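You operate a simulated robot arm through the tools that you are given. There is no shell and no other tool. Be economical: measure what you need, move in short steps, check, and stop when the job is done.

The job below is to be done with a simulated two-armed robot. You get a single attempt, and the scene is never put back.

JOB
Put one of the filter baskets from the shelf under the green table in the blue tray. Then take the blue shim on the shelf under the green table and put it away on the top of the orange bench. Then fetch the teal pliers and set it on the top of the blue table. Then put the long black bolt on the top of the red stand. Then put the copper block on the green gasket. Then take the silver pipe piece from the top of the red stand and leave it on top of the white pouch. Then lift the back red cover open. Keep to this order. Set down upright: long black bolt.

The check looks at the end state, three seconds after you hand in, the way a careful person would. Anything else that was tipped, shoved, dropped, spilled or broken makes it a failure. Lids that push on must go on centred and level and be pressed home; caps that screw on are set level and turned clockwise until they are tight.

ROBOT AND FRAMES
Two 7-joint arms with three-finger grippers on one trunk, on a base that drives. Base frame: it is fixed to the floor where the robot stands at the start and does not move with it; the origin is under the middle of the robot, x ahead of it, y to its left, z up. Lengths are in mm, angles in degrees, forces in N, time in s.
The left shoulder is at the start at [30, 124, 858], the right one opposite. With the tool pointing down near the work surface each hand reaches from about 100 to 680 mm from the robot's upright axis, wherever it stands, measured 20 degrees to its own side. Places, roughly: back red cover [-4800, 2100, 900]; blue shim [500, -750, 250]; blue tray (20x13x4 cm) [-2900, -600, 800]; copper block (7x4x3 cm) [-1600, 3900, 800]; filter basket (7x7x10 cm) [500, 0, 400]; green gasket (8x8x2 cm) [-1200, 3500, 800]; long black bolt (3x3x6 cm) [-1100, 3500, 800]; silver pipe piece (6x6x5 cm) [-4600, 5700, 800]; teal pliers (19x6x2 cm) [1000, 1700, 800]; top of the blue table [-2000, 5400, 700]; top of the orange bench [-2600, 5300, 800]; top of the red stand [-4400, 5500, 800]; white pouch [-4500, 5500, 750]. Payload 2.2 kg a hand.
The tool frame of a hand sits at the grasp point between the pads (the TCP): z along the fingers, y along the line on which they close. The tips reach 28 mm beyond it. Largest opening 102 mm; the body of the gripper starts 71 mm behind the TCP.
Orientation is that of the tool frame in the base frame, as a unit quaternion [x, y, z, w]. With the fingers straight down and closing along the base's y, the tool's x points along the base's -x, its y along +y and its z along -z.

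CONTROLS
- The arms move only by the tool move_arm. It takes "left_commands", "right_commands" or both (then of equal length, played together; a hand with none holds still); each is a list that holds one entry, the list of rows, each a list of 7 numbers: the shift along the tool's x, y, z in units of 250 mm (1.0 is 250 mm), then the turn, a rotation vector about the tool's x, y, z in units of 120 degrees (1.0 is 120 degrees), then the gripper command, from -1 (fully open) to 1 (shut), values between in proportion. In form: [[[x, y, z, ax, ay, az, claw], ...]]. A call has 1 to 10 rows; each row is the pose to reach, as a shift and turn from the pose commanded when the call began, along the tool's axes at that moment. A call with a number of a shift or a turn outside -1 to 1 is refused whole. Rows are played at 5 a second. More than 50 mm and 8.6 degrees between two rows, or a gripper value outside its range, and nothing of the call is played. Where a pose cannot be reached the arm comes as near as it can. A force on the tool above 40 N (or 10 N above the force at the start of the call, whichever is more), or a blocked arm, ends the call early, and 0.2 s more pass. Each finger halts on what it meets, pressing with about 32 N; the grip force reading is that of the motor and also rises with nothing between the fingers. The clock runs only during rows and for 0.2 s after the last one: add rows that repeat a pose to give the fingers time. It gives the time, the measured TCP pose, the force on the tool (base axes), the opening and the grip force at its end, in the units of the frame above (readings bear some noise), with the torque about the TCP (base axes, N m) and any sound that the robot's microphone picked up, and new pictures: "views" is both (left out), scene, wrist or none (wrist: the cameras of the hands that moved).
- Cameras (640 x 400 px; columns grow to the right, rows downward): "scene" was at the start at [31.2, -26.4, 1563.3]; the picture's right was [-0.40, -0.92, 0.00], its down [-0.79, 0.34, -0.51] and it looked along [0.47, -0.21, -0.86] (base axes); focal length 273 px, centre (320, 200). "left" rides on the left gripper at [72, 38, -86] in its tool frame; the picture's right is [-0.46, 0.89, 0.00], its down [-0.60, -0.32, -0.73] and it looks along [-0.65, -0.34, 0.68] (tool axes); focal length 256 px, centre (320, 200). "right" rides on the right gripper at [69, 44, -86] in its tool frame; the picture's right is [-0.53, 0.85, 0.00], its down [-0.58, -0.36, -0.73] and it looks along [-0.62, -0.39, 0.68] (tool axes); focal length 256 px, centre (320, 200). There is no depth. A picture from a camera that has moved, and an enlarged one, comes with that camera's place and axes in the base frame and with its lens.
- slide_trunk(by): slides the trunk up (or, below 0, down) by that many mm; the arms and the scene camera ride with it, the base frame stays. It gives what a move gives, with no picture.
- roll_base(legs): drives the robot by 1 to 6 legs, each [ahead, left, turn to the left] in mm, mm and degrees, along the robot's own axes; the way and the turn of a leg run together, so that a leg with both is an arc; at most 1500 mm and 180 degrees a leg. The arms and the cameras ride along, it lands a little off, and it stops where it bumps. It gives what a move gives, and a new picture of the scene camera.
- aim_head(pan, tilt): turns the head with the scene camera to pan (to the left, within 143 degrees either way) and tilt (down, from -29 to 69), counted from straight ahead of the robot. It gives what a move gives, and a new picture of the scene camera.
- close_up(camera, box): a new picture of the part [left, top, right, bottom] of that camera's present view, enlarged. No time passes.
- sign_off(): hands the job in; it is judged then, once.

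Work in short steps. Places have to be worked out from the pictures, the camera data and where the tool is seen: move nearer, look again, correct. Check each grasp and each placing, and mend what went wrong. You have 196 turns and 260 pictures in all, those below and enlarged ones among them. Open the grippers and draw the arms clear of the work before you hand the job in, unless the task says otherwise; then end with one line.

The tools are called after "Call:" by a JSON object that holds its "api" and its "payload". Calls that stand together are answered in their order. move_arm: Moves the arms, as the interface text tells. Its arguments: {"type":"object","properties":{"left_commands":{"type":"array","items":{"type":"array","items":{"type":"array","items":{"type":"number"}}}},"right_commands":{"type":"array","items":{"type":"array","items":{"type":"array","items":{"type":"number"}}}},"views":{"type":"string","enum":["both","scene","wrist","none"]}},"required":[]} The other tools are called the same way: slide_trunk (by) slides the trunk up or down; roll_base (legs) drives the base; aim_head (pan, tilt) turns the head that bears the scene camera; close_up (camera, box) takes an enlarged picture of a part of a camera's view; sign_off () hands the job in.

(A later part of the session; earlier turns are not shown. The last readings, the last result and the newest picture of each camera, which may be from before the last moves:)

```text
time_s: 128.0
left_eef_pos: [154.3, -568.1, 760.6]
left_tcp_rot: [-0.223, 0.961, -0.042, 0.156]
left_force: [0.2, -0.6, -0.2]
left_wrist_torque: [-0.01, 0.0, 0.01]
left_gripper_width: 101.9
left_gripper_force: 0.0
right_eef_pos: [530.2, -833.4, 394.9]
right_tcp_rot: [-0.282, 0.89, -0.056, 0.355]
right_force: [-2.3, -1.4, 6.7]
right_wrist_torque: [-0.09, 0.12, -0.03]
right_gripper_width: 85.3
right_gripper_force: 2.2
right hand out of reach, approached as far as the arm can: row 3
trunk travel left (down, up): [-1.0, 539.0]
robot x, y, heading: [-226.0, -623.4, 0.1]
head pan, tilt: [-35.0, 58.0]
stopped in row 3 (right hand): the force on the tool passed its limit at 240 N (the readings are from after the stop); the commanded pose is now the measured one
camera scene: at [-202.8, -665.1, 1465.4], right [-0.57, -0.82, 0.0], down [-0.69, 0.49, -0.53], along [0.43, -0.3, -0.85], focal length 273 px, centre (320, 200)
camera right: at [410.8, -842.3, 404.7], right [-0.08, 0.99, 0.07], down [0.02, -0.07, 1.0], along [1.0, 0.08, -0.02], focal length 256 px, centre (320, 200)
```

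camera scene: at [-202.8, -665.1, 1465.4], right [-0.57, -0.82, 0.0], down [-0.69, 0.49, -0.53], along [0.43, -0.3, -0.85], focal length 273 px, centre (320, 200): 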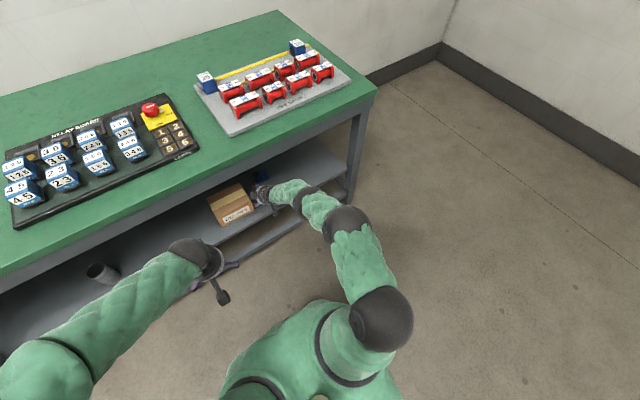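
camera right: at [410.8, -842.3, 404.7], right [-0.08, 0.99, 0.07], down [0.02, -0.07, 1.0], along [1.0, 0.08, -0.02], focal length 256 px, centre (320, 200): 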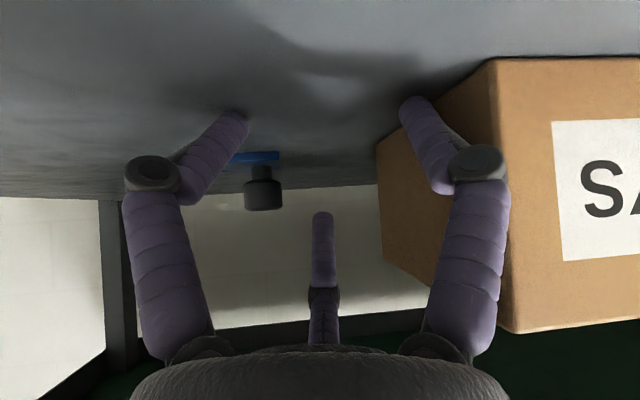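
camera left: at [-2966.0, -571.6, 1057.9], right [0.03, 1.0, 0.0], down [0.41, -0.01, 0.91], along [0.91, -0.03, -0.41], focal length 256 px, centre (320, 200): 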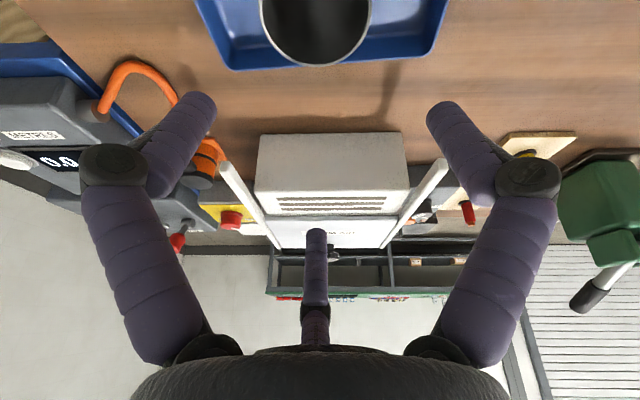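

That pose was out of reach and the arm dipped to the shelf. I'll lift the hand free, return the base forward 85 mm, and grasp the knob at 45° tilt instead.

Call:
{"api": "move_arm", "payload": {"right_commands": [[[0.017, -0.037, -0.066, 0, 0, 0.014, -0.57], [0.033, -0.074, -0.132, 0, 0, 0.028, -0.57], [0.05, -0.111, -0.198, 0, 0, 0.042, -0.4], [0.05, -0.111, -0.198, 0, 0, 0.042, -0.4]]], "views": "none"}}

Call:
{"api": "roll_base", "payload": {"legs": [[85, 0, 0]]}}

Call:
{"api": "close_up", "payload": {"camera": "right", "box": [0, 0, 640, 400]}}

```text
time_s: 129.0
left_eef_pos: [154.5, -569.3, 760.8]
left_tcp_rot: [-0.224, 0.961, -0.042, 0.156]
left_force: [-0.8, 0.1, 0.2]
left_wrist_torque: [0.0, 0.01, 0.01]
left_gripper_width: 101.9
left_gripper_force: 0.0
right_eef_pos: [502.1, -867.1, 429.4]
right_tcp_rot: [-0.243, 0.901, -0.038, 0.356]
right_force: [0.1, 0.2, 0.6]
right_wrist_torque: [-0.01, -0.02, 0.0]
right_gripper_width: 71.6
right_gripper_force: 0.0
trunk travel left (down, up): [-1.0, 539.0]
robot x, y, heading: [-226.9, -626.8, -0.1]
head pan, tilt: [-35.0, 58.0]
```

```text
time_s: 130.1
left_eef_pos: [237.3, -569.4, 760.7]
left_tcp_rot: [-0.224, 0.961, -0.042, 0.157]
left_force: [0.2, 0.6, 0.0]
left_wrist_torque: [0.05, 0.01, 0.01]
left_gripper_width: 102.0
left_gripper_force: 0.0
right_eef_pos: [584.7, -868.0, 430.1]
right_tcp_rot: [-0.244, 0.901, -0.039, 0.357]
right_force: [0.5, 0.6, 1.0]
right_wrist_torque: [0.0, 0.01, -0.04]
right_gripper_width: 71.6
right_gripper_force: 0.0
trunk travel left (down, up): [-1.0, 539.0]
robot x, y, heading: [-144.6, -627.8, 0.0]
head pan, tilt: [-35.0, 58.0]
camera scene: at [-119.1, -664.9, 1465.4], right [-0.57, -0.82, 0.0], down [-0.69, 0.49, -0.53], along [0.43, -0.3, -0.85], focal length 273 px, centre (320, 200)
```

scene: 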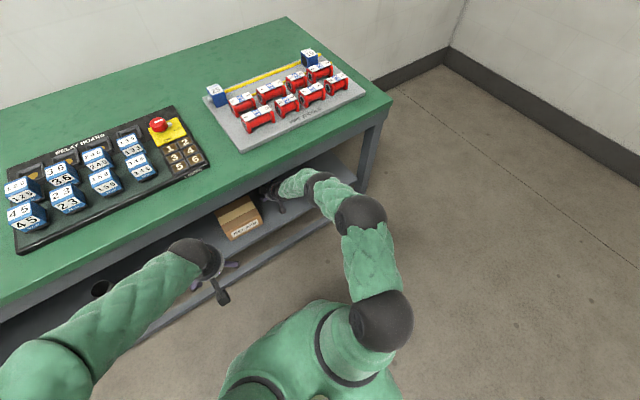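

```text
1.00 times, centred on (320, 200) of right (not enlarged: the box is as wide or as high as the picture)
camera zoom: at [466.1, -869.1, 441.4], right [-0.01, 0.99, 0.13], down [0.03, -0.13, 0.99], along [1.0, 0.02, -0.03], focal length 256 px, centre (320, 200)
```

zoom: 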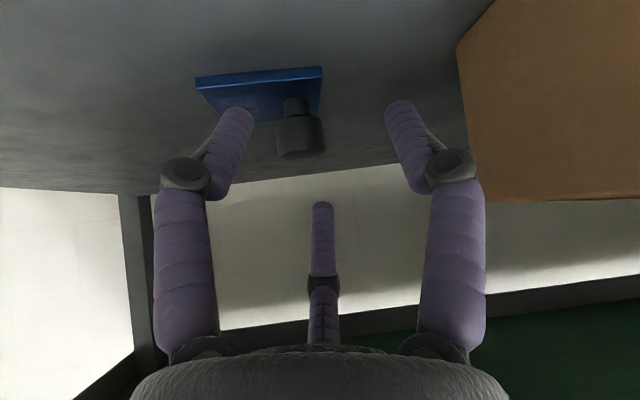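

The hand is positioned well; the cap centre is at about [630, -874, 396]. I'll correct the slight sideways lean, descend at 45° around the cap, and look before closing.

Call:
{"api": "move_arm", "payload": {"right_commands": [[[-0.046, -0.055, 0.025, 0.021, 0.014, -0.022, -0.4], [-0.046, -0.055, 0.025, 0.042, 0.027, -0.044, -0.4], [-0.044, -0.063, 0.101, 0.042, 0.027, -0.044, -0.4], [-0.024, -0.061, 0.175, 0.042, 0.027, -0.044, -0.4], [-0.024, -0.061, 0.175, 0.042, 0.027, -0.044, -0.4]]], "views": "wrist"}}

```text
time_s: 131.3
left_eef_pos: [236.7, -569.5, 761.4]
left_tcp_rot: [-0.224, 0.961, -0.043, 0.158]
left_force: [0.3, -1.0, -1.1]
left_wrist_torque: [-0.01, 0.0, 0.0]
left_gripper_width: 101.9
left_gripper_force: 0.0
right_eef_pos: [624.3, -874.7, 405.4]
right_tcp_rot: [-0.267, 0.896, -0.102, 0.339]
right_force: [-1.0, 0.8, -0.5]
right_wrist_torque: [0.03, -0.03, -0.02]
right_gripper_width: 71.5
right_gripper_force: 0.0
trunk travel left (down, up): [-1.0, 539.0]
robot x, y, heading: [-144.5, -624.6, 0.0]
head pan, tilt: [-35.0, 58.0]
camera right: at [505.7, -874.3, 416.4], right [-0.01, 1.0, -0.01], down [0.03, 0.01, 1.0], along [1.0, 0.01, -0.03], focal length 256 px, centre (320, 200)
```

right: 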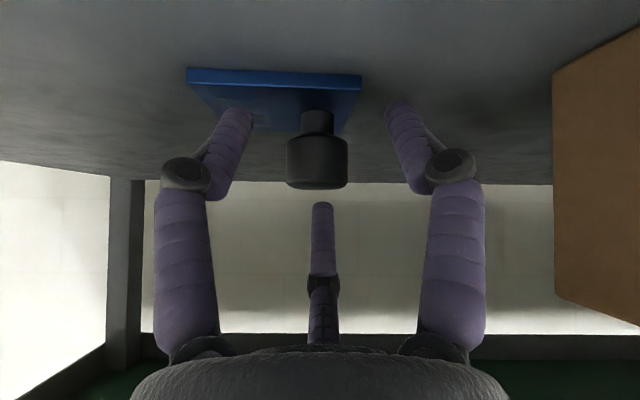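

There's no contact and the hand is well centred around the cap. I'll advance 5 mm and close.

Call:
{"api": "move_arm", "payload": {"right_commands": [[[-0.009, -0.006, 0.019, 0, 0, 0, -0.4], [-0.009, -0.006, 0.019, 0, 0, 0, 0], [-0.009, -0.006, 0.019, 0, 0, 0, 0.4], [-0.009, -0.006, 0.019, 0, 0, 0, 0.7], [-0.009, -0.006, 0.019, 0, 0, 0, 0.9], [-0.009, -0.006, 0.019, 0, 0, 0, 0.9]]], "views": "wrist"}}

```text
time_s: 132.7
left_eef_pos: [238.1, -569.5, 761.1]
left_tcp_rot: [-0.223, 0.961, -0.043, 0.158]
left_force: [-0.7, 0.0, 0.1]
left_wrist_torque: [0.01, -0.01, 0.01]
left_gripper_width: 102.0
left_gripper_force: 0.1
right_eef_pos: [630.3, -873.8, 405.0]
right_tcp_rot: [-0.267, 0.896, -0.103, 0.34]
right_force: [3.5, -0.5, 8.4]
right_wrist_torque: [-0.05, -0.16, 0.0]
right_gripper_width: 35.9
right_gripper_force: 31.8
trunk travel left (down, up): [-1.0, 539.0]
robot x, y, heading: [-146.2, -625.4, 0.2]
head pan, tilt: [-35.0, 58.0]
camera right: at [511.5, -874.2, 416.1], right [-0.01, 1.0, -0.01], down [0.02, 0.01, 1.0], along [1.0, 0.01, -0.02], focal length 256 px, centre (320, 200)
```

right: 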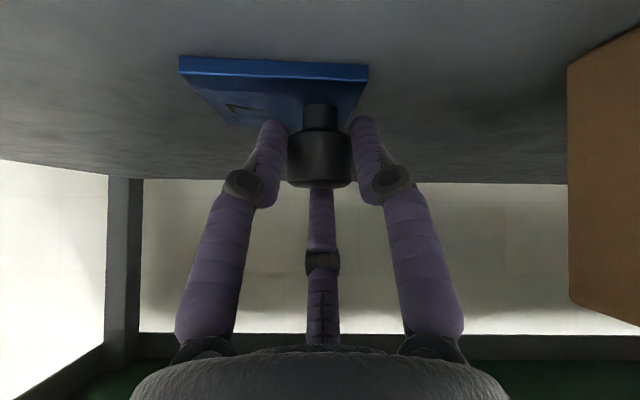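

It's gripped at 36 mm with 32 N. I'll lift 18 mm and check that the plate comes up with the knob.

Call:
{"api": "move_arm", "payload": {"right_commands": [[[-0.02, -0.013, -0.027, 0, 0, 0, 0.9], [-0.04, -0.026, -0.054, 0, 0, 0, 0.9], [-0.04, -0.026, -0.054, 0, 0, 0, 0.9]]], "views": "wrist"}}

```text
time_s: 133.5
left_eef_pos: [237.0, -570.3, 760.6]
left_tcp_rot: [-0.223, 0.961, -0.042, 0.156]
left_force: [0.7, 0.4, -0.6]
left_wrist_torque: [-0.04, -0.01, 0.0]
left_gripper_width: 101.9
left_gripper_force: 0.1
right_eef_pos: [629.0, -872.6, 420.4]
right_tcp_rot: [-0.267, 0.897, -0.101, 0.338]
right_force: [0.2, -0.2, -1.9]
right_wrist_torque: [-0.01, 0.03, -0.01]
right_gripper_width: 36.0
right_gripper_force: 31.8
trunk travel left (down, up): [-1.0, 539.0]
robot x, y, heading: [-143.1, -625.0, -0.2]
head pan, tilt: [-35.0, 58.0]
camera right: at [509.6, -873.6, 431.6], right [-0.01, 1.0, -0.01], down [0.03, 0.01, 1.0], along [1.0, 0.01, -0.03], focal length 256 px, centre (320, 200)
```

right: 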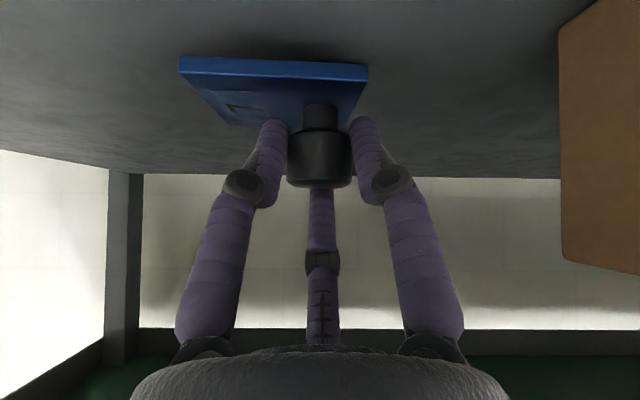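

The shim is lifted level. I'll back out, tuck the hand up, and turn to face +y to survey the way to the orange bench.

Call:
{"api": "roll_base", "payload": {"legs": [[-700, 0, 0], [0, 0, 90]]}}

Call:
{"api": "aim_head", "payload": {"pan": 20, "tilt": 10}}

```text
time_s: 141.1
left_eef_pos: [-903.5, -242.9, 759.9]
left_tcp_rot: [0.838, -0.521, -0.081, -0.141]
left_force: [-0.8, 0.4, -0.9]
left_wrist_torque: [-0.02, 0.01, 0.0]
left_gripper_width: 102.0
left_gripper_force: 0.1
right_eef_pos: [-599.2, 147.9, 420.1]
right_tcp_rot: [0.822, -0.445, -0.167, -0.312]
right_force: [0.0, 0.8, -2.2]
right_wrist_torque: [0.01, 0.02, -0.03]
right_gripper_width: 35.8
right_gripper_force: 32.4
trunk travel left (down, up): [-1.0, 539.0]
robot x, y, heading: [-848.9, -631.2, 90.1]
head pan, tilt: [-35.0, 58.0]
camera scene: at [-807.7, -598.7, 1465.4], right [0.82, -0.57, 0.0], down [-0.49, -0.7, -0.53], along [0.3, 0.43, -0.85], focal length 273 px, centre (320, 200)
```

scene: 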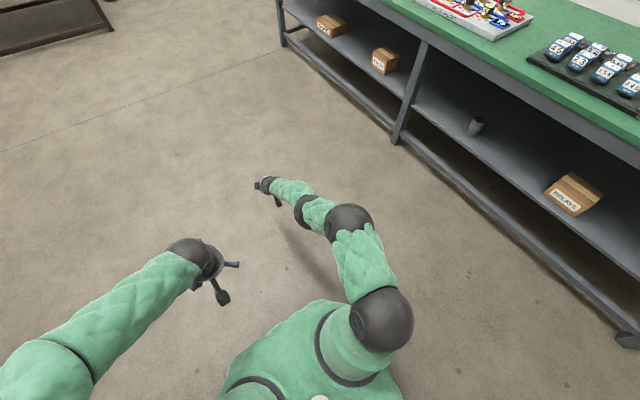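

```text
time_s: 142.4
left_eef_pos: [-903.4, -242.5, 761.3]
left_tcp_rot: [0.838, -0.522, -0.081, -0.141]
left_force: [0.2, -0.3, -0.1]
left_wrist_torque: [-0.01, 0.01, 0.0]
left_gripper_width: 102.0
left_gripper_force: 0.1
right_eef_pos: [-599.2, 148.2, 421.2]
right_tcp_rot: [0.823, -0.444, -0.167, -0.312]
right_force: [-0.1, 0.0, -3.0]
right_wrist_torque: [0.01, 0.03, 0.02]
right_gripper_width: 35.9
right_gripper_force: 32.0
trunk travel left (down, up): [-1.0, 539.0]
robot x, y, heading: [-848.3, -627.0, 89.8]
head pan, tilt: [20.0, 10.0]
camera scene: at [-879.0, -567.7, 1537.4], right [0.94, 0.34, 0.0], down [0.06, -0.16, -0.98], along [-0.34, 0.93, -0.17], focal length 273 px, centre (320, 200)
```

scene: 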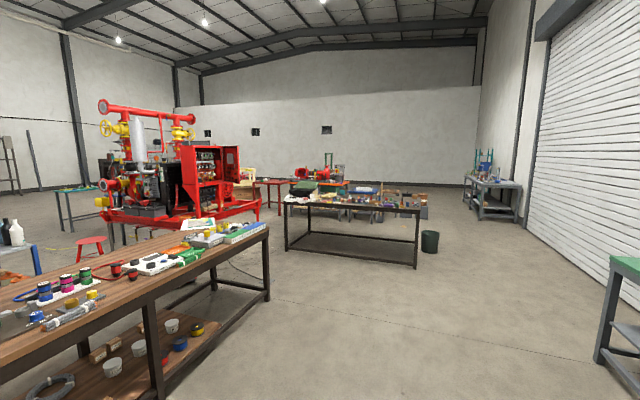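

The dark table ahead (y ≈ 3200+) should hold the gasket, bolt and copper block, with the benches behind it. I'll zoom in.

Call:
{"api": "close_up", "payload": {"camera": "scene", "box": [230, 150, 470, 280]}}

```text
2.67 times, centred on (350, 215) of scene
camera zoom: at [-879.0, -567.7, 1537.4], right [0.94, 0.34, 0.0], down [0.06, -0.16, -0.98], along [-0.34, 0.93, -0.17], focal length 728 px, centre (240, 160)
```

zoom: 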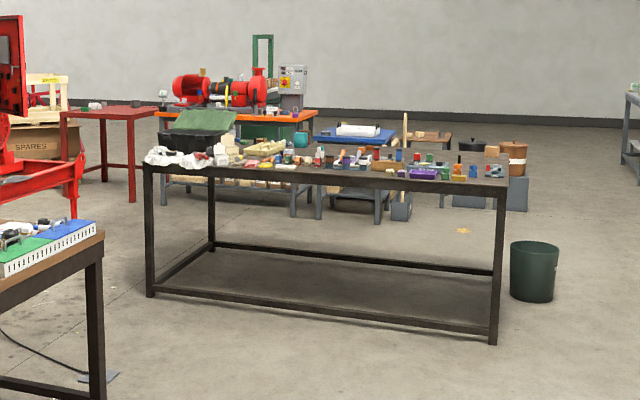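

The benches stand beyond y ≈ 5250 with a corridor at y ≈ 4300–5200. I'll draw the right hand in, raise the trunk, and drive the first legs around the right side of the dark table.

Call:
{"api": "move_arm", "payload": {"right_commands": [[[0.048, 0.031, -0.157, 0, 0, 0, 0.9], [0.096, 0.063, -0.314, 0, 0, 0, 0.9], [0.145, 0.094, -0.471, 0, 0, 0, 0.9], [0.193, 0.125, -0.628, 0, 0, 0, 0.9], [0.241, 0.157, -0.785, 0, 0, 0, 0.9], [0.289, 0.188, -0.942, 0, 0, 0, 0.9]]], "views": "none"}}

Call:
{"api": "slide_trunk", "payload": {"by": 400}}

Call:
{"api": "roll_base", "payload": {"legs": [[1450, -300, 0], [1450, -500, 0], [1400, -80, 0], [1000, 0, 0], [0, 0, 45]]}}

```text
time_s: 143.8
left_eef_pos: [-903.8, -244.9, 762.1]
left_tcp_rot: [0.838, -0.521, -0.082, -0.142]
left_force: [-0.5, -1.1, -0.3]
left_wrist_torque: [0.03, -0.01, 0.01]
left_gripper_width: 101.8
left_gripper_force: 0.0
right_eef_pos: [-610.8, -65.5, 547.1]
right_tcp_rot: [0.825, -0.448, -0.159, -0.307]
right_force: [-2.1, -1.3, -2.9]
right_wrist_torque: [0.13, -0.06, -0.06]
right_gripper_width: 36.1
right_gripper_force: 32.1
right hand out of reach, approached as far as the arm can: row 4, 5, 6
trunk travel left (down, up): [-1.0, 539.0]
robot x, y, heading: [-848.8, -625.6, 90.0]
head pan, tilt: [20.0, 10.0]
```

```text
time_s: 147.6
left_eef_pos: [-903.2, -244.5, 1160.9]
left_tcp_rot: [0.838, -0.522, -0.08, -0.141]
left_force: [-1.1, 0.3, 0.0]
left_wrist_torque: [0.03, 0.01, 0.01]
left_gripper_width: 101.7
left_gripper_force: 0.0
right_eef_pos: [-609.2, -65.2, 947.7]
right_tcp_rot: [0.824, -0.448, -0.158, -0.31]
right_force: [1.1, 1.4, -1.4]
right_wrist_torque: [-0.04, 0.01, 0.01]
right_gripper_width: 35.6
right_gripper_force: 32.4
trunk travel left (down, up): [-401.0, 139.0]
robot x, y, heading: [-845.7, -626.8, 89.9]
head pan, tilt: [20.0, 10.0]
```

```text
refused: leg 2 is longer than a leg can be; nothing moved
```

Leg 2 was just over the length limit, so I'll shorten it.

Call:
{"api": "roll_base", "payload": {"legs": [[1450, -300, 0], [1400, -500, 0], [1400, -80, 0], [1050, 0, 0], [0, 0, 45]]}}

```text
time_s: 175.5
left_eef_pos: [-244.2, 4876.8, 1161.0]
left_tcp_rot: [0.973, -0.163, -0.128, -0.1]
left_force: [0.5, 0.4, -0.1]
left_wrist_torque: [0.01, 0.01, 0.0]
left_gripper_width: 102.0
left_gripper_force: 0.1
right_eef_pos: [-161.5, 5210.6, 947.9]
right_tcp_rot: [0.932, -0.1, -0.264, -0.226]
right_force: [0.6, 0.3, -1.8]
right_wrist_torque: [-0.02, 0.04, 0.0]
right_gripper_width: 35.6
right_gripper_force: 31.7
trunk travel left (down, up): [-401.0, 139.0]
robot x, y, heading: [67.6, 4641.9, 134.9]
head pan, tilt: [20.0, 10.0]
camera scene: at [1.8, 4664.2, 1937.5], right [0.43, 0.91, 0.0], down [0.16, -0.07, -0.98], along [-0.89, 0.42, -0.17], focal length 273 px, centre (320, 200)
```

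scene: 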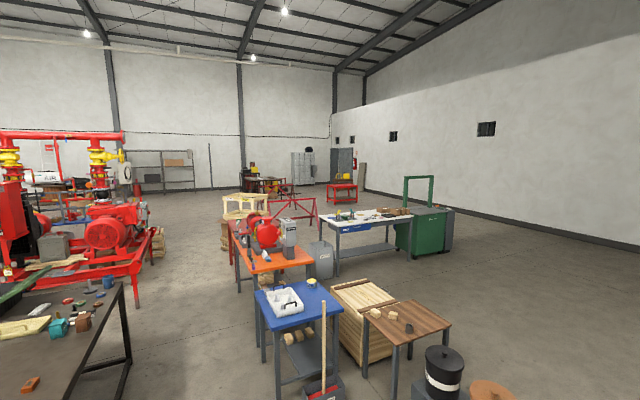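

I can see the blue table and the orange bench beyond it. I'll zoom in on the orange bench's top for a free spot.

Call:
{"api": "close_up", "payload": {"camera": "scene", "box": [210, 190, 370, 310]}}

```text
3.33 times, centred on (290, 250) of scene
camera zoom: at [1.8, 4664.2, 1937.5], right [0.43, 0.91, 0.0], down [0.16, -0.07, -0.98], along [-0.89, 0.42, -0.17], focal length 910 px, centre (420, 33)
```

zoom: 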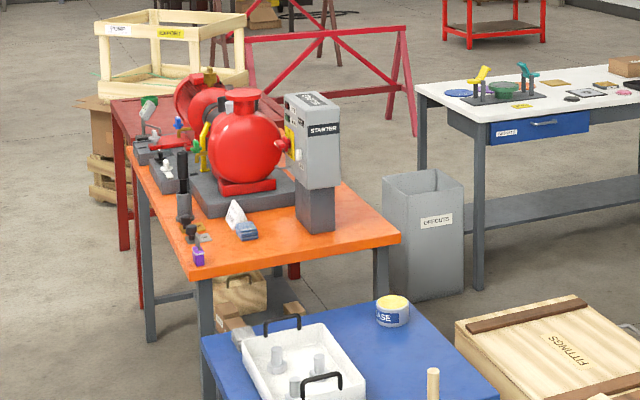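

The free spot on the orange bench is near [-2575, 5330]. I'll turn to face +y and strafe along the corridor to it.

Call:
{"api": "aim_head", "payload": {"pan": 0, "tilt": 50}}

Call:
{"api": "roll_base", "payload": {"legs": [[0, 0, -45], [0, 1450, 0], [0, 1400, 0]]}}

```text
time_s: 176.5
left_eef_pos: [-243.6, 4875.9, 1161.1]
left_tcp_rot: [0.973, -0.163, -0.129, -0.099]
left_force: [0.6, -0.5, -0.1]
left_wrist_torque: [-0.01, -0.01, 0.03]
left_gripper_width: 101.9
left_gripper_force: 0.0
right_eef_pos: [-161.6, 5211.5, 948.7]
right_tcp_rot: [0.932, -0.101, -0.264, -0.225]
right_force: [0.2, -0.6, -1.9]
right_wrist_torque: [0.0, 0.01, -0.01]
right_gripper_width: 35.9
right_gripper_force: 32.4
trunk travel left (down, up): [-401.0, 139.0]
robot x, y, heading: [63.0, 4648.7, 134.7]
head pan, tilt: [0.0, 50.0]
camera scene: at [31.7, 4679.4, 1875.7], right [0.71, 0.71, 0.0], down [0.54, -0.54, -0.64], along [-0.45, 0.46, -0.77], focal length 273 px, centre (320, 200)
```

scene: 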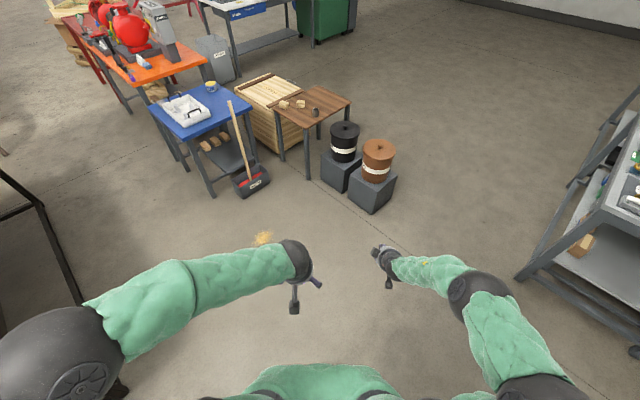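

```text
time_s: 192.3
left_eef_pos: [-2821.4, 5041.8, 1160.3]
left_tcp_rot: [0.835, -0.526, -0.08, -0.142]
left_force: [-0.1, -0.7, 0.8]
left_wrist_torque: [-0.02, 0.01, -0.01]
left_gripper_width: 101.9
left_gripper_force: 0.0
right_eef_pos: [-2524.5, 5216.0, 947.7]
right_tcp_rot: [0.822, -0.452, -0.156, -0.309]
right_force: [-0.6, -1.2, -1.8]
right_wrist_torque: [-0.02, -0.01, -0.02]
right_gripper_width: 35.7
right_gripper_force: 32.3
trunk travel left (down, up): [-401.0, 139.0]
robot x, y, heading: [-2770.2, 4656.7, 89.5]
head pan, tilt: [0.0, 50.0]
camera scene: at [-2768.4, 4706.1, 1875.6], right [1.0, -0.01, 0.0], down [-0.01, -0.77, -0.64], along [0.01, 0.64, -0.77], focal length 273 px, centre (320, 200)
```

scene: 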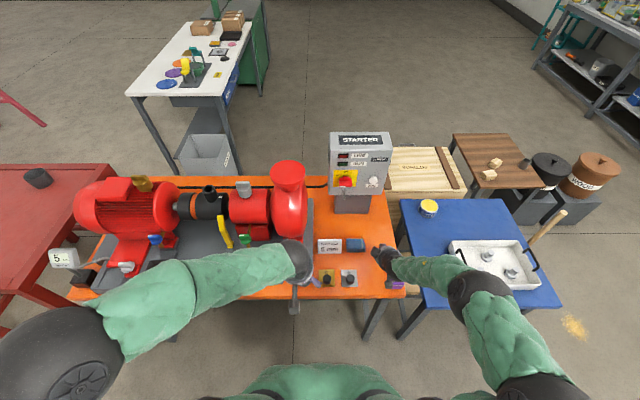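

There is free space between the small blue item and the bench's right edge, centred near [-2474, 5322]. The plate's centre sits 18 mm right of the knob, so I'll bring the TCP to [-2497, 5308] and lower it partly.

Call:
{"api": "move_arm", "payload": {"right_commands": [[[-0.057, -0.081, 0.081, 0, 0, 0, 0.9], [-0.115, -0.161, 0.162, 0, 0, 0, 0.9], [-0.172, -0.242, 0.243, 0, 0, 0, 0.9], [-0.106, -0.199, 0.333, 0, 0, 0, 0.9], [-0.04, -0.155, 0.423, 0, 0, 0, 0.9], [-0.04, -0.155, 0.423, 0, 0, 0, 0.9]]], "views": "both"}}

```text
time_s: 193.7
left_eef_pos: [-2820.8, 5041.4, 1160.9]
left_tcp_rot: [0.835, -0.525, -0.08, -0.142]
left_force: [0.1, -1.1, 0.4]
left_wrist_torque: [-0.02, 0.02, 0.02]
left_gripper_width: 102.0
left_gripper_force: 0.2
right_eef_pos: [-2495.4, 5307.4, 888.0]
right_tcp_rot: [0.822, -0.451, -0.157, -0.31]
right_force: [-0.6, 1.1, 2.0]
right_wrist_torque: [-0.09, -0.17, 0.08]
right_gripper_width: 35.7
right_gripper_force: 31.6
trunk travel left (down, up): [-401.0, 139.0]
robot x, y, heading: [-2765.0, 4659.7, 89.7]
head pan, tilt: [0.0, 50.0]
camera scene: at [-2768.2, 4705.6, 1875.7], right [1.0, -0.01, 0.0], down [-0.01, -0.77, -0.64], along [0.01, 0.64, -0.77], focal length 273 px, centre (320, 200)
camera right: at [-2497.3, 5190.8, 901.2], right [-1.0, 0.01, -0.02], down [-0.02, 0.04, 1.0], along [0.01, 1.0, -0.04], focal length 256 px, centre (320, 200)
```

scene: 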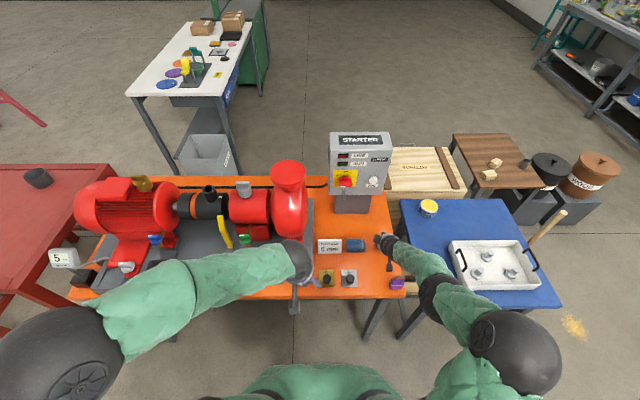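
right: 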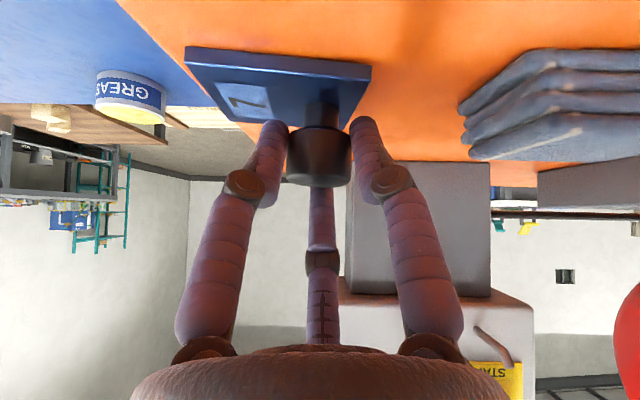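

The position is good and clear of neighbours. I'll lower 25 mm, then go in small steps to contact.

Call:
{"api": "move_arm", "payload": {"right_commands": [[[0.0275, 0.018, 0.0375, 0, 0, 0, 0.9], [0.055, 0.036, 0.075, 0, 0, 0, 0.9], [0.055, 0.036, 0.075, 0, 0, 0, 0.9]]], "views": "none"}}

Call:
{"api": "move_arm", "payload": {"right_commands": [[[0.011, 0.0072, 0.015, 0, 0, 0, 0.9], [0.022, 0.0144, 0.03, 0, 0, 0, 0.9], [0.022, 0.0144, 0.03, 0, 0, 0, 0.9]]], "views": "wrist"}}

```text
time_s: 194.3
left_eef_pos: [-2821.2, 5041.2, 1160.6]
left_tcp_rot: [0.835, -0.525, -0.081, -0.141]
left_force: [0.5, 0.1, 0.5]
left_wrist_torque: [-0.01, -0.04, 0.02]
left_gripper_width: 101.9
left_gripper_force: 0.1
right_eef_pos: [-2490.0, 5321.3, 879.8]
right_tcp_rot: [0.817, -0.45, -0.16, -0.322]
right_force: [-4.2, 3.4, 13.2]
right_wrist_torque: [-0.1, 0.45, -0.03]
right_gripper_width: 36.2
right_gripper_force: 32.2
trunk travel left (down, up): [-401.0, 139.0]
robot x, y, heading: [-2766.7, 4657.0, 89.6]
head pan, tilt: [0.0, 50.0]
stopped in row 2 (right hand): the force on the tool passed its limit at 49 N (the readings are from after the stop); the commanded pose is now the measured one
```

```text
time_s: 194.8
left_eef_pos: [-2821.2, 5040.8, 1160.6]
left_tcp_rot: [0.835, -0.526, -0.08, -0.141]
left_force: [-0.4, 0.0, -0.6]
left_wrist_torque: [0.01, 0.02, 0.01]
left_gripper_width: 102.1
left_gripper_force: 0.1
right_eef_pos: [-2488.1, 5324.9, 879.0]
right_tcp_rot: [0.815, -0.45, -0.161, -0.327]
right_force: [-2.4, -6.7, 20.8]
right_wrist_torque: [-0.86, 0.56, 0.07]
right_gripper_width: 36.7
right_gripper_force: 32.0
trunk travel left (down, up): [-401.0, 139.0]
robot x, y, heading: [-2768.2, 4659.7, 89.5]
head pan, tilt: [0.0, 50.0]
stopped in row 2 (right hand): the force on the tool passed its limit at 43 N (the readings are from after the stop); the commanded pose is now the measured one
camera right: at [-2490.8, 5207.5, 887.8], right [-1.0, 0.01, -0.03], down [-0.03, 0.01, 1.0], along [0.01, 1.0, -0.01], focal length 256 px, centre (320, 200)
```

right: 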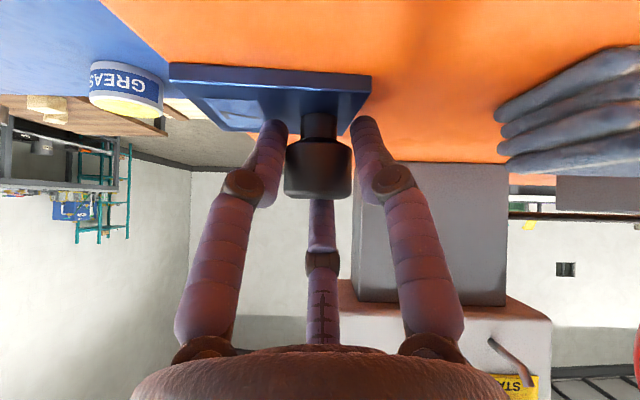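

Contact is made with the plate within about 2° of level and the bench near z 830. I'll open partly, then rise straight and withdraw.

Call:
{"api": "move_arm", "payload": {"right_commands": [[[0, 0, 0, 0, 0, 0, 0.2], [0, 0, 0, 0, 0, 0, -0.1], [0, 0, 0, 0, 0, 0, -0.4], [0, 0, 0, 0, 0, 0, -0.4], [-0.033, -0.022, -0.045, 0, 0, 0, -0.4], [-0.066, -0.043, -0.09, 0, 0, 0, -0.4], [-0.133, -0.087, -0.18, 0, 0, 0, -0.4], [-0.199, -0.13, -0.27, 0, 0, 0, -0.4]]], "views": "both"}}

```text
time_s: 196.6
left_eef_pos: [-2821.6, 5040.7, 1161.1]
left_tcp_rot: [0.835, -0.525, -0.08, -0.141]
left_force: [-0.8, 0.1, -0.3]
left_wrist_torque: [-0.03, -0.01, 0.0]
left_gripper_width: 102.2
left_gripper_force: 0.1
right_eef_pos: [-2490.5, 5322.2, 963.9]
right_tcp_rot: [0.816, -0.45, -0.16, -0.324]
right_force: [-0.2, -0.2, -0.4]
right_wrist_torque: [0.07, 0.0, 0.01]
right_gripper_width: 71.5
right_gripper_force: 0.0
trunk travel left (down, up): [-401.0, 139.0]
robot x, y, heading: [-2769.5, 4660.6, 89.4]
head pan, tilt: [0.0, 50.0]
camera scene: at [-2768.7, 4705.1, 1875.7], right [1.0, -0.01, 0.0], down [-0.01, -0.77, -0.64], along [0.01, 0.64, -0.77], focal length 273 px, centre (320, 200)
camera right: at [-2492.7, 5203.5, 973.7], right [-1.0, 0.01, -0.03], down [-0.03, 0.01, 1.0], along [0.01, 1.0, -0.01], focal length 256 px, centre (320, 200)
```

scene: 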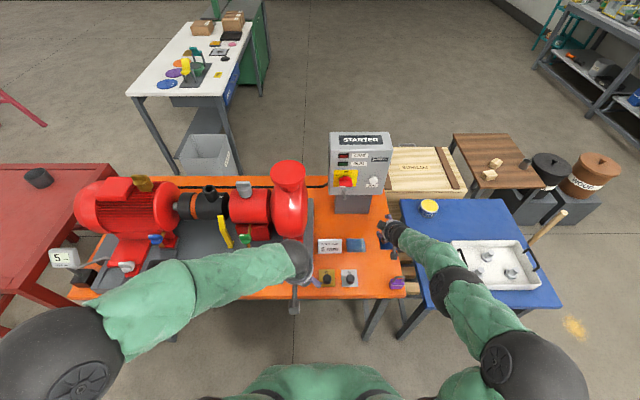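
right: 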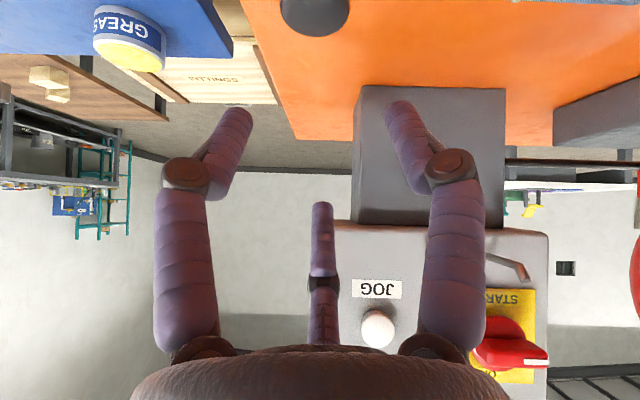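

Released; the knob stands upright below. I'll draw the hand back and drive back around toward the green table's left end for the pliers.

Call:
{"api": "move_arm", "payload": {"right_commands": [[[0.061, 0.04, -0.144, 0, 0, 0, -0.4], [0.123, 0.08, -0.289, 0, 0, 0, -0.4], [0.184, 0.12, -0.433, 0, 0, 0, -0.4], [0.245, 0.16, -0.577, 0, 0, 0, -0.4]]], "views": "none"}}

Call:
{"api": "close_up", "payload": {"camera": "scene", "box": [310, 190, 550, 320]}}

Call:
{"api": "roll_base", "payload": {"legs": [[0, -1450, 0], [0, -1450, 0], [-1250, 0, 0], [0, 0, 180]]}}

```text
time_s: 197.6
left_eef_pos: [-2820.3, 5040.3, 1161.2]
left_tcp_rot: [0.835, -0.525, -0.081, -0.141]
left_force: [-0.1, 1.2, -0.5]
left_wrist_torque: [0.03, -0.01, 0.02]
left_gripper_width: 101.8
left_gripper_force: 0.0
right_eef_pos: [-2502.7, 5175.6, 1029.5]
right_tcp_rot: [0.817, -0.452, -0.155, -0.323]
right_force: [0.4, -0.4, 0.0]
right_wrist_torque: [0.02, -0.01, -0.02]
right_gripper_width: 71.4
right_gripper_force: 0.0
right hand out of reach, approached as far as the arm can: row 4
trunk travel left (down, up): [-401.0, 139.0]
robot x, y, heading: [-2770.8, 4656.3, 89.4]
head pan, tilt: [0.0, 50.0]
```

```text
2.67 times, centred on (430, 255) of scene
camera zoom: at [-2769.0, 4703.7, 1875.7], right [1.0, -0.01, 0.0], down [-0.01, -0.77, -0.64], along [0.01, 0.64, -0.77], focal length 728 px, centre (27, 53)
```

zoom: 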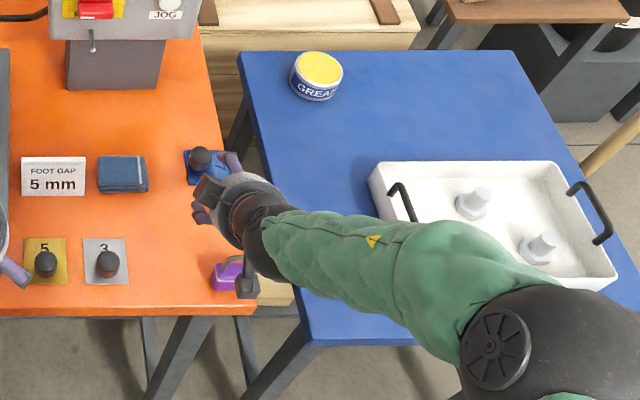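

```text
time_s: 224.9
left_eef_pos: [111.8, 2995.0, 1160.5]
left_tcp_rot: [0.556, 0.815, -0.145, 0.075]
left_force: [0.5, -0.2, 0.3]
left_wrist_torque: [0.01, 0.01, -0.02]
left_gripper_width: 101.9
left_gripper_force: 0.0
right_eef_pos: [-217.7, 2884.0, 1027.8]
right_tcp_rot: [0.482, 0.8, -0.327, 0.142]
right_force: [-0.1, -0.6, 0.2]
right_wrist_torque: [0.04, 0.01, 0.0]
right_gripper_width: 71.7
right_gripper_force: 0.0
trunk travel left (down, up): [-401.0, 139.0]
robot x, y, heading: [84.6, 3383.8, -94.6]
head pan, tilt: [0.0, 50.0]
camera scene: at [81.3, 3335.4, 1875.6], right [-1.0, 0.08, 0.0], down [0.06, 0.76, -0.64], along [-0.05, -0.64, -0.77], focal length 273 px, centre (320, 200)
```

scene: 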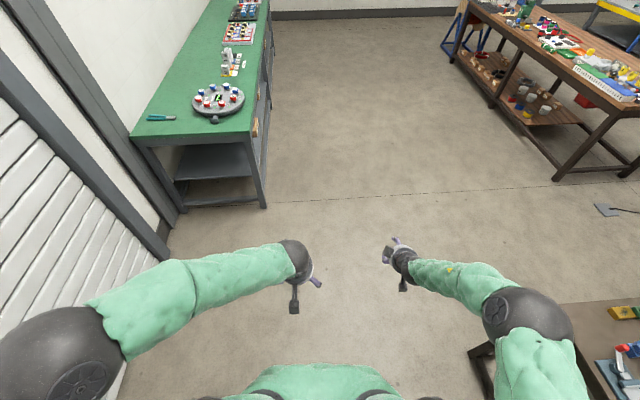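

The shim is confirmed on the orange bench, so step 2 is done. The pliers lie at about [1015, 1665] near the green table's end, lying along x. I'll drive to the table end facing −y.

Call:
{"api": "roll_base", "payload": {"legs": [[0, 0, 4.6], [600, 630, 0], [470, 0, 0]]}}

```text
time_s: 232.3
left_eef_pos: [784.3, 1949.1, 1160.1]
left_tcp_rot: [0.515, 0.842, -0.139, 0.083]
left_force: [-0.2, -0.3, -0.6]
left_wrist_torque: [-0.01, 0.03, -0.02]
left_gripper_width: 102.2
left_gripper_force: 0.2
right_eef_pos: [467.0, 1806.1, 1028.9]
right_tcp_rot: [0.442, 0.822, -0.321, 0.159]
right_force: [0.2, -0.5, -1.0]
right_wrist_torque: [0.02, 0.01, -0.01]
right_gripper_width: 71.5
right_gripper_force: 0.0
trunk travel left (down, up): [-401.0, 139.0]
robot x, y, heading: [721.0, 2329.6, -89.1]
head pan, tilt: [0.0, 50.0]
camera scene: at [720.5, 2285.0, 1875.6], right [-1.0, -0.02, 0.0], down [-0.01, 0.77, -0.64], along [0.01, -0.64, -0.77], focal length 273 px, centre (320, 200)
```

scene: 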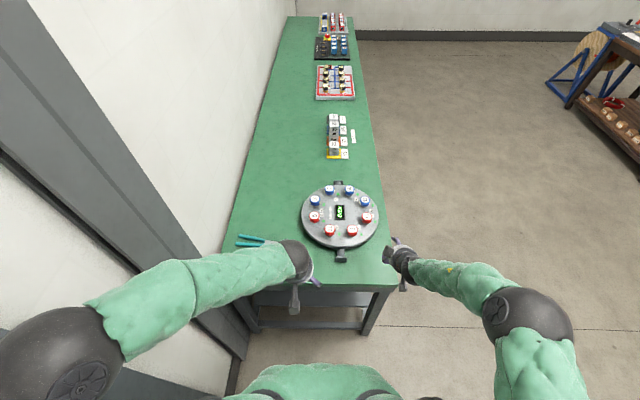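

The robot stands well. I'll inch closer, then swing the left hand over the pliers, pointing straight down with the closing line across their width.

Call:
{"api": "roll_base", "payload": {"legs": [[60, 50, -0.9]]}}

Call:
{"api": "move_arm", "payload": {"left_commands": [[[-0.099, 0.041, 0.108, -0.0153, 0.0096, -0.0587, -1], [-0.197, 0.082, 0.216, -0.0306, 0.0191, -0.1173, -1], [-0.296, 0.123, 0.324, -0.0459, 0.0287, -0.176, -1], [-0.394, 0.164, 0.432, -0.0612, 0.0382, -0.2347, -1], [-0.493, 0.205, 0.54, -0.0764, 0.0478, -0.2933, -1], [-0.591, 0.246, 0.648, -0.0917, 0.0573, -0.352, -1], [-0.69, 0.287, 0.756, -0.107, 0.0669, -0.4107, -1], [-0.788, 0.328, 0.864, -0.1223, 0.0764, -0.4693, -1], [-0.887, 0.369, 0.972, -0.1376, 0.086, -0.528, -1], [-0.887, 0.369, 0.972, -0.1376, 0.086, -0.528, -1]]], "views": "both"}}

```text
time_s: 233.3
left_eef_pos: [828.8, 1887.3, 1160.2]
left_tcp_rot: [0.522, 0.838, -0.14, 0.08]
left_force: [0.5, 0.1, 0.3]
left_wrist_torque: [0.0, 0.03, 0.02]
left_gripper_width: 101.9
left_gripper_force: 0.0
right_eef_pos: [508.8, 1749.7, 1027.7]
right_tcp_rot: [0.449, 0.819, -0.322, 0.155]
right_force: [0.4, 0.4, -0.4]
right_wrist_torque: [0.02, 0.02, 0.01]
right_gripper_width: 71.4
right_gripper_force: 0.1
trunk travel left (down, up): [-401.0, 139.0]
robot x, y, heading: [771.8, 2272.4, -90.4]
head pan, tilt: [0.0, 50.0]
camera scene: at [771.5, 2223.2, 1875.6], right [-1.0, 0.0, 0.0], down [0.0, 0.77, -0.64], along [0.0, -0.64, -0.77], focal length 273 px, centre (320, 200)
```

scene: 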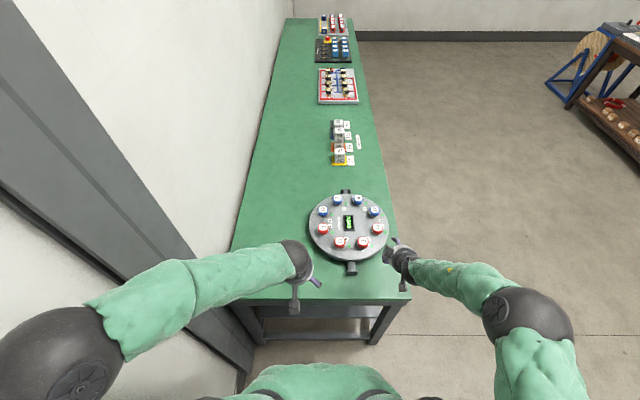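

```text
time_s: 235.5
left_eef_pos: [1001.8, 1659.7, 980.1]
left_tcp_rot: [0.0, 1.0, -0.001, -0.006]
left_force: [0.3, 0.6, 0.1]
left_wrist_torque: [-0.01, -0.02, -0.01]
left_gripper_width: 102.2
left_gripper_force: 0.0
right_eef_pos: [507.3, 1751.2, 1028.8]
right_tcp_rot: [0.448, 0.819, -0.322, 0.157]
right_force: [0.5, 0.2, 0.0]
right_wrist_torque: [-0.01, -0.01, 0.01]
right_gripper_width: 71.4
right_gripper_force: 0.1
trunk travel left (down, up): [-401.0, 139.0]
robot x, y, heading: [770.7, 2271.2, -90.0]
head pan, tilt: [0.0, 50.0]
camera scene: at [769.2, 2226.8, 1875.7], right [-1.0, 0.0, 0.0], down [0.0, 0.77, -0.64], along [0.0, -0.64, -0.77], focal length 273 px, centre (320, 200)
camera left: at [931.8, 1697.8, 1066.8], right [0.46, 0.89, -0.01], down [0.61, -0.31, 0.73], along [0.64, -0.34, -0.69], focal length 256 px, centre (320, 200)
```

scene: 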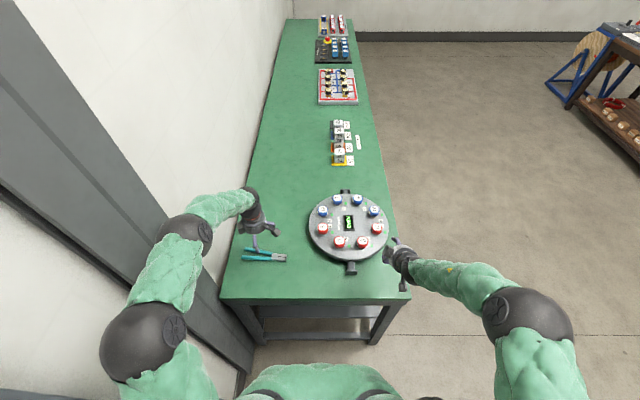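
left: 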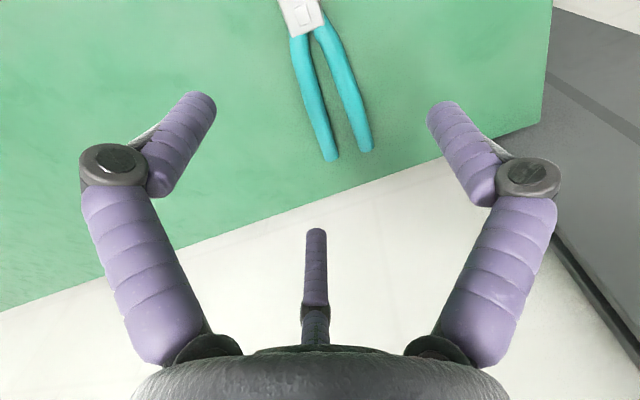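

The hand points straight down and is aligned with the base axes. The pliers' centreline runs at about −10°, passing near [985, 1658]. I'll turn 10°, shift, and lower around the pivot end of the handles.

Call:
{"api": "move_arm", "payload": {"left_commands": [[[0.034, -0.018, 0.08, 0, 0, 0.043, -1], [0.068, -0.036, 0.2, 0, 0, 0.087, -1], [0.068, -0.036, 0.36, 0, 0, 0.087, -1], [0.068, -0.036, 0.46, 0, 0, 0.087, -1], [0.068, -0.036, 0.46, 0, 0, 0.087, -1]]], "views": "both"}}

```text
time_s: 236.7
left_eef_pos: [989.0, 1650.2, 865.7]
left_tcp_rot: [0.092, 0.996, -0.002, -0.005]
left_force: [0.2, 0.2, -0.6]
left_wrist_torque: [0.0, 0.02, 0.01]
left_gripper_width: 102.0
left_gripper_force: 0.0
right_eef_pos: [508.0, 1752.2, 1028.5]
right_tcp_rot: [0.448, 0.819, -0.322, 0.156]
right_force: [0.2, 0.1, -0.2]
right_wrist_torque: [0.01, 0.0, -0.01]
right_gripper_width: 71.3
right_gripper_force: 0.0
trunk travel left (down, up): [-401.0, 139.0]
robot x, y, heading: [771.1, 2272.5, -90.1]
head pan, tilt: [0.0, 50.0]
camera scene: at [770.0, 2225.3, 1875.7], right [-1.0, 0.0, 0.0], down [0.0, 0.77, -0.64], along [0.0, -0.64, -0.77], focal length 273 px, centre (320, 200)
camera left: at [924.9, 1700.1, 952.5], right [0.62, 0.79, -0.01], down [0.54, -0.42, 0.73], along [0.57, -0.45, -0.69], focal length 256 px, centre (320, 200)
```

scene: 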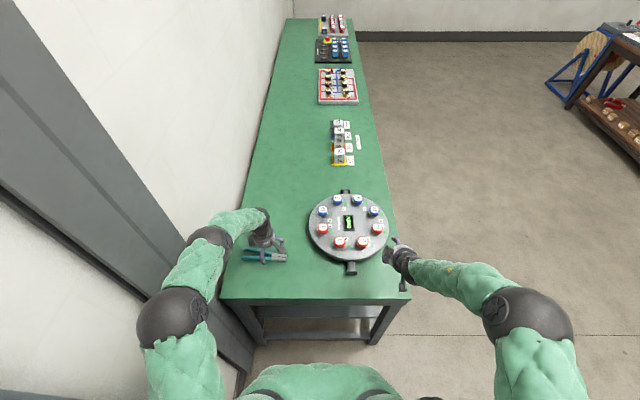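
left: 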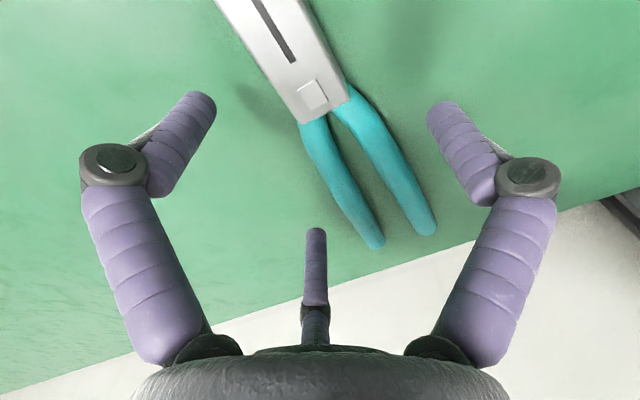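

The pliers lie centred between the fingers. I'll lower the last 20 mm and close.

Call:
{"api": "move_arm", "payload": {"left_commands": [[[0, 0, 0.04, 0, 0, 0, -1], [0, 0, 0.076, 0, 0, 0, -1], [0, 0, 0.076, 0, 0, 0, -0.5], [0, 0, 0.076, 0, 0, 0, 0], [0, 0, 0.076, 0, 0, 0, 0.5], [0, 0, 0.076, 0, 0, 0, 0.9], [0, 0, 0.076, 0, 0, 0, 0.9], [0, 0, 0.076, 0, 0, 0, 0.9]]], "views": "wrist"}}

```text
time_s: 238.5
left_eef_pos: [989.1, 1648.8, 847.5]
left_tcp_rot: [0.091, 0.996, -0.004, -0.006]
left_force: [1.0, 0.0, 4.8]
left_wrist_torque: [0.19, -0.01, 0.05]
left_gripper_width: 59.1
left_gripper_force: 32.3
right_eef_pos: [508.3, 1750.8, 1029.0]
right_tcp_rot: [0.448, 0.82, -0.321, 0.156]
right_force: [0.2, -0.3, -0.6]
right_wrist_torque: [0.02, 0.0, 0.03]
right_gripper_width: 71.4
right_gripper_force: 0.1
trunk travel left (down, up): [-401.0, 139.0]
robot x, y, heading: [770.5, 2272.0, -90.0]
head pan, tilt: [0.0, 50.0]
camera left: at [924.8, 1700.6, 933.3], right [0.62, 0.79, -0.01], down [0.54, -0.42, 0.73], along [0.57, -0.45, -0.69], focal length 256 px, centre (320, 200)
```

left: 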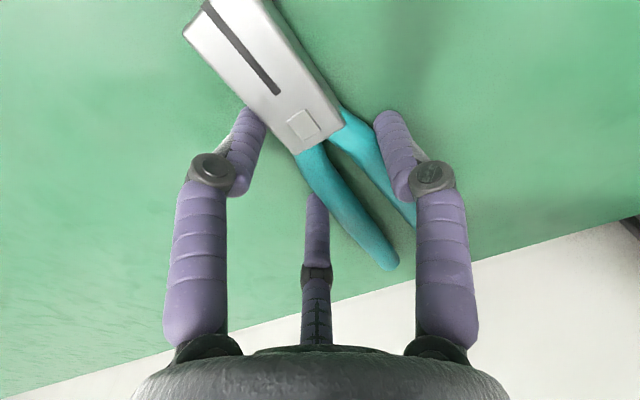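

Gripped, with all three fingers on the pliers. I'll lift 100 mm and check that it holds.

Call:
{"api": "move_arm", "payload": {"left_commands": [[[0, 0, -0.06, 0, 0, 0, 0.9], [0, 0, -0.2, 0, 0, 0, 0.9], [0, 0, -0.35, 0, 0, 0, 0.9], [0, 0, -0.5, 0, 0, 0, 0.9], [0, 0, -0.5, 0, 0, 0, 0.9]]], "views": "both"}}

```text
time_s: 239.7
left_eef_pos: [990.5, 1651.6, 973.5]
left_tcp_rot: [0.092, 0.996, -0.001, -0.005]
left_force: [0.8, -0.2, -2.7]
left_wrist_torque: [-0.05, 0.0, -0.04]
left_gripper_width: 58.6
left_gripper_force: 32.0
right_eef_pos: [509.5, 1750.2, 1027.0]
right_tcp_rot: [0.449, 0.819, -0.322, 0.157]
right_force: [0.5, 0.3, -0.7]
right_wrist_torque: [0.02, -0.01, 0.0]
right_gripper_width: 71.5
right_gripper_force: 0.0
trunk travel left (down, up): [-401.0, 139.0]
robot x, y, heading: [772.2, 2268.8, -90.0]
head pan, tilt: [0.0, 50.0]
camera scene: at [770.3, 2223.8, 1875.5], right [-1.0, 0.0, 0.0], down [0.0, 0.77, -0.64], along [0.0, -0.64, -0.77], focal length 273 px, centre (320, 200)
camera left: at [926.3, 1702.1, 1058.4], right [0.62, 0.79, -0.01], down [0.54, -0.42, 0.73], along [0.57, -0.45, -0.69], focal length 256 px, centre (320, 200)
```

scene: 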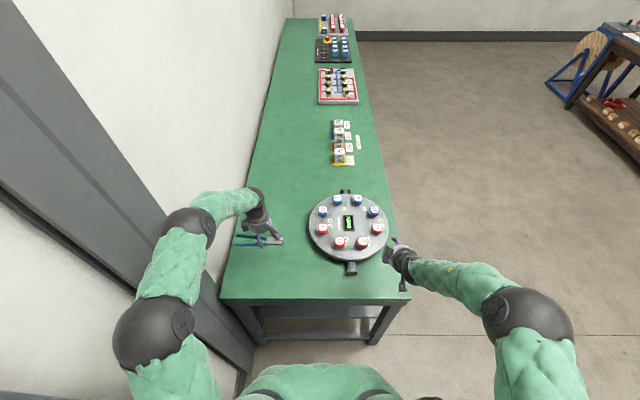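
left: 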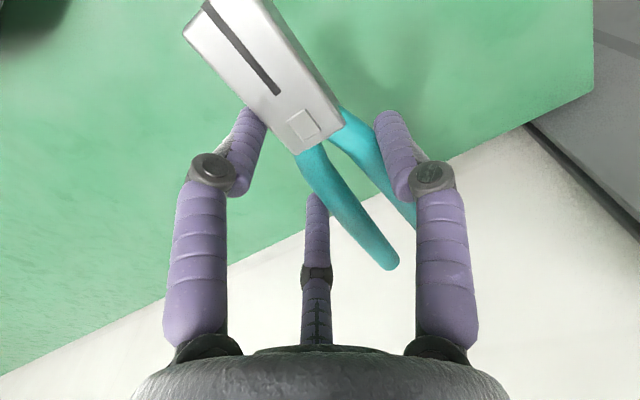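

The pliers are held. I'll drive back to the corridor in front of the blue table, which has a free strip at its left near [-2230, 5250].

Call:
{"api": "roll_base", "payload": {"legs": [[-700, 0, 0], [-450, -700, 0], [0, 0, 180], [1200, 0, 0], [0, 1450, 0], [0, 640, 0]]}}

```text
time_s: 270.8
left_eef_pos: [-2330.1, 5165.6, 972.9]
left_tcp_rot: [0.998, -0.062, 0.005, -0.002]
left_force: [-1.1, 0.2, -2.7]
left_wrist_torque: [0.01, -0.09, -0.03]
left_gripper_width: 58.7
left_gripper_force: 31.9
right_eef_pos: [-1843.8, 5094.5, 1029.4]
right_tcp_rot: [0.833, -0.424, -0.166, -0.316]
right_force: [0.6, 0.0, 0.4]
right_wrist_torque: [0.01, 0.0, -0.02]
right_gripper_width: 71.5
right_gripper_force: 0.0
trunk travel left (down, up): [-401.0, 139.0]
robot x, y, heading: [-2075.3, 4561.5, 93.3]
head pan, tilt: [0.0, 50.0]
camera scene: at [-2080.0, 4608.3, 1875.6], right [1.0, 0.06, 0.0], down [0.05, -0.76, -0.64], along [-0.04, 0.64, -0.77], focal length 273 px, centre (320, 200)
```

scene: 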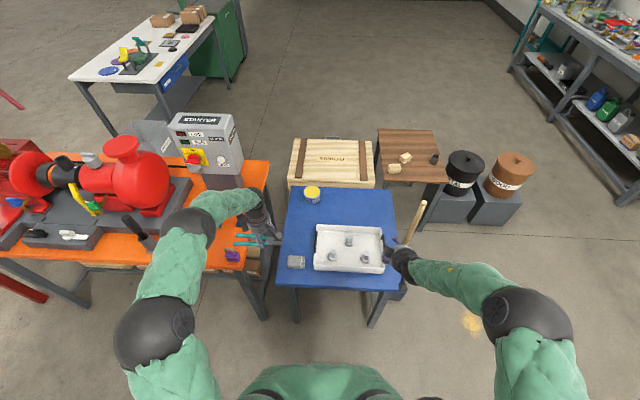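

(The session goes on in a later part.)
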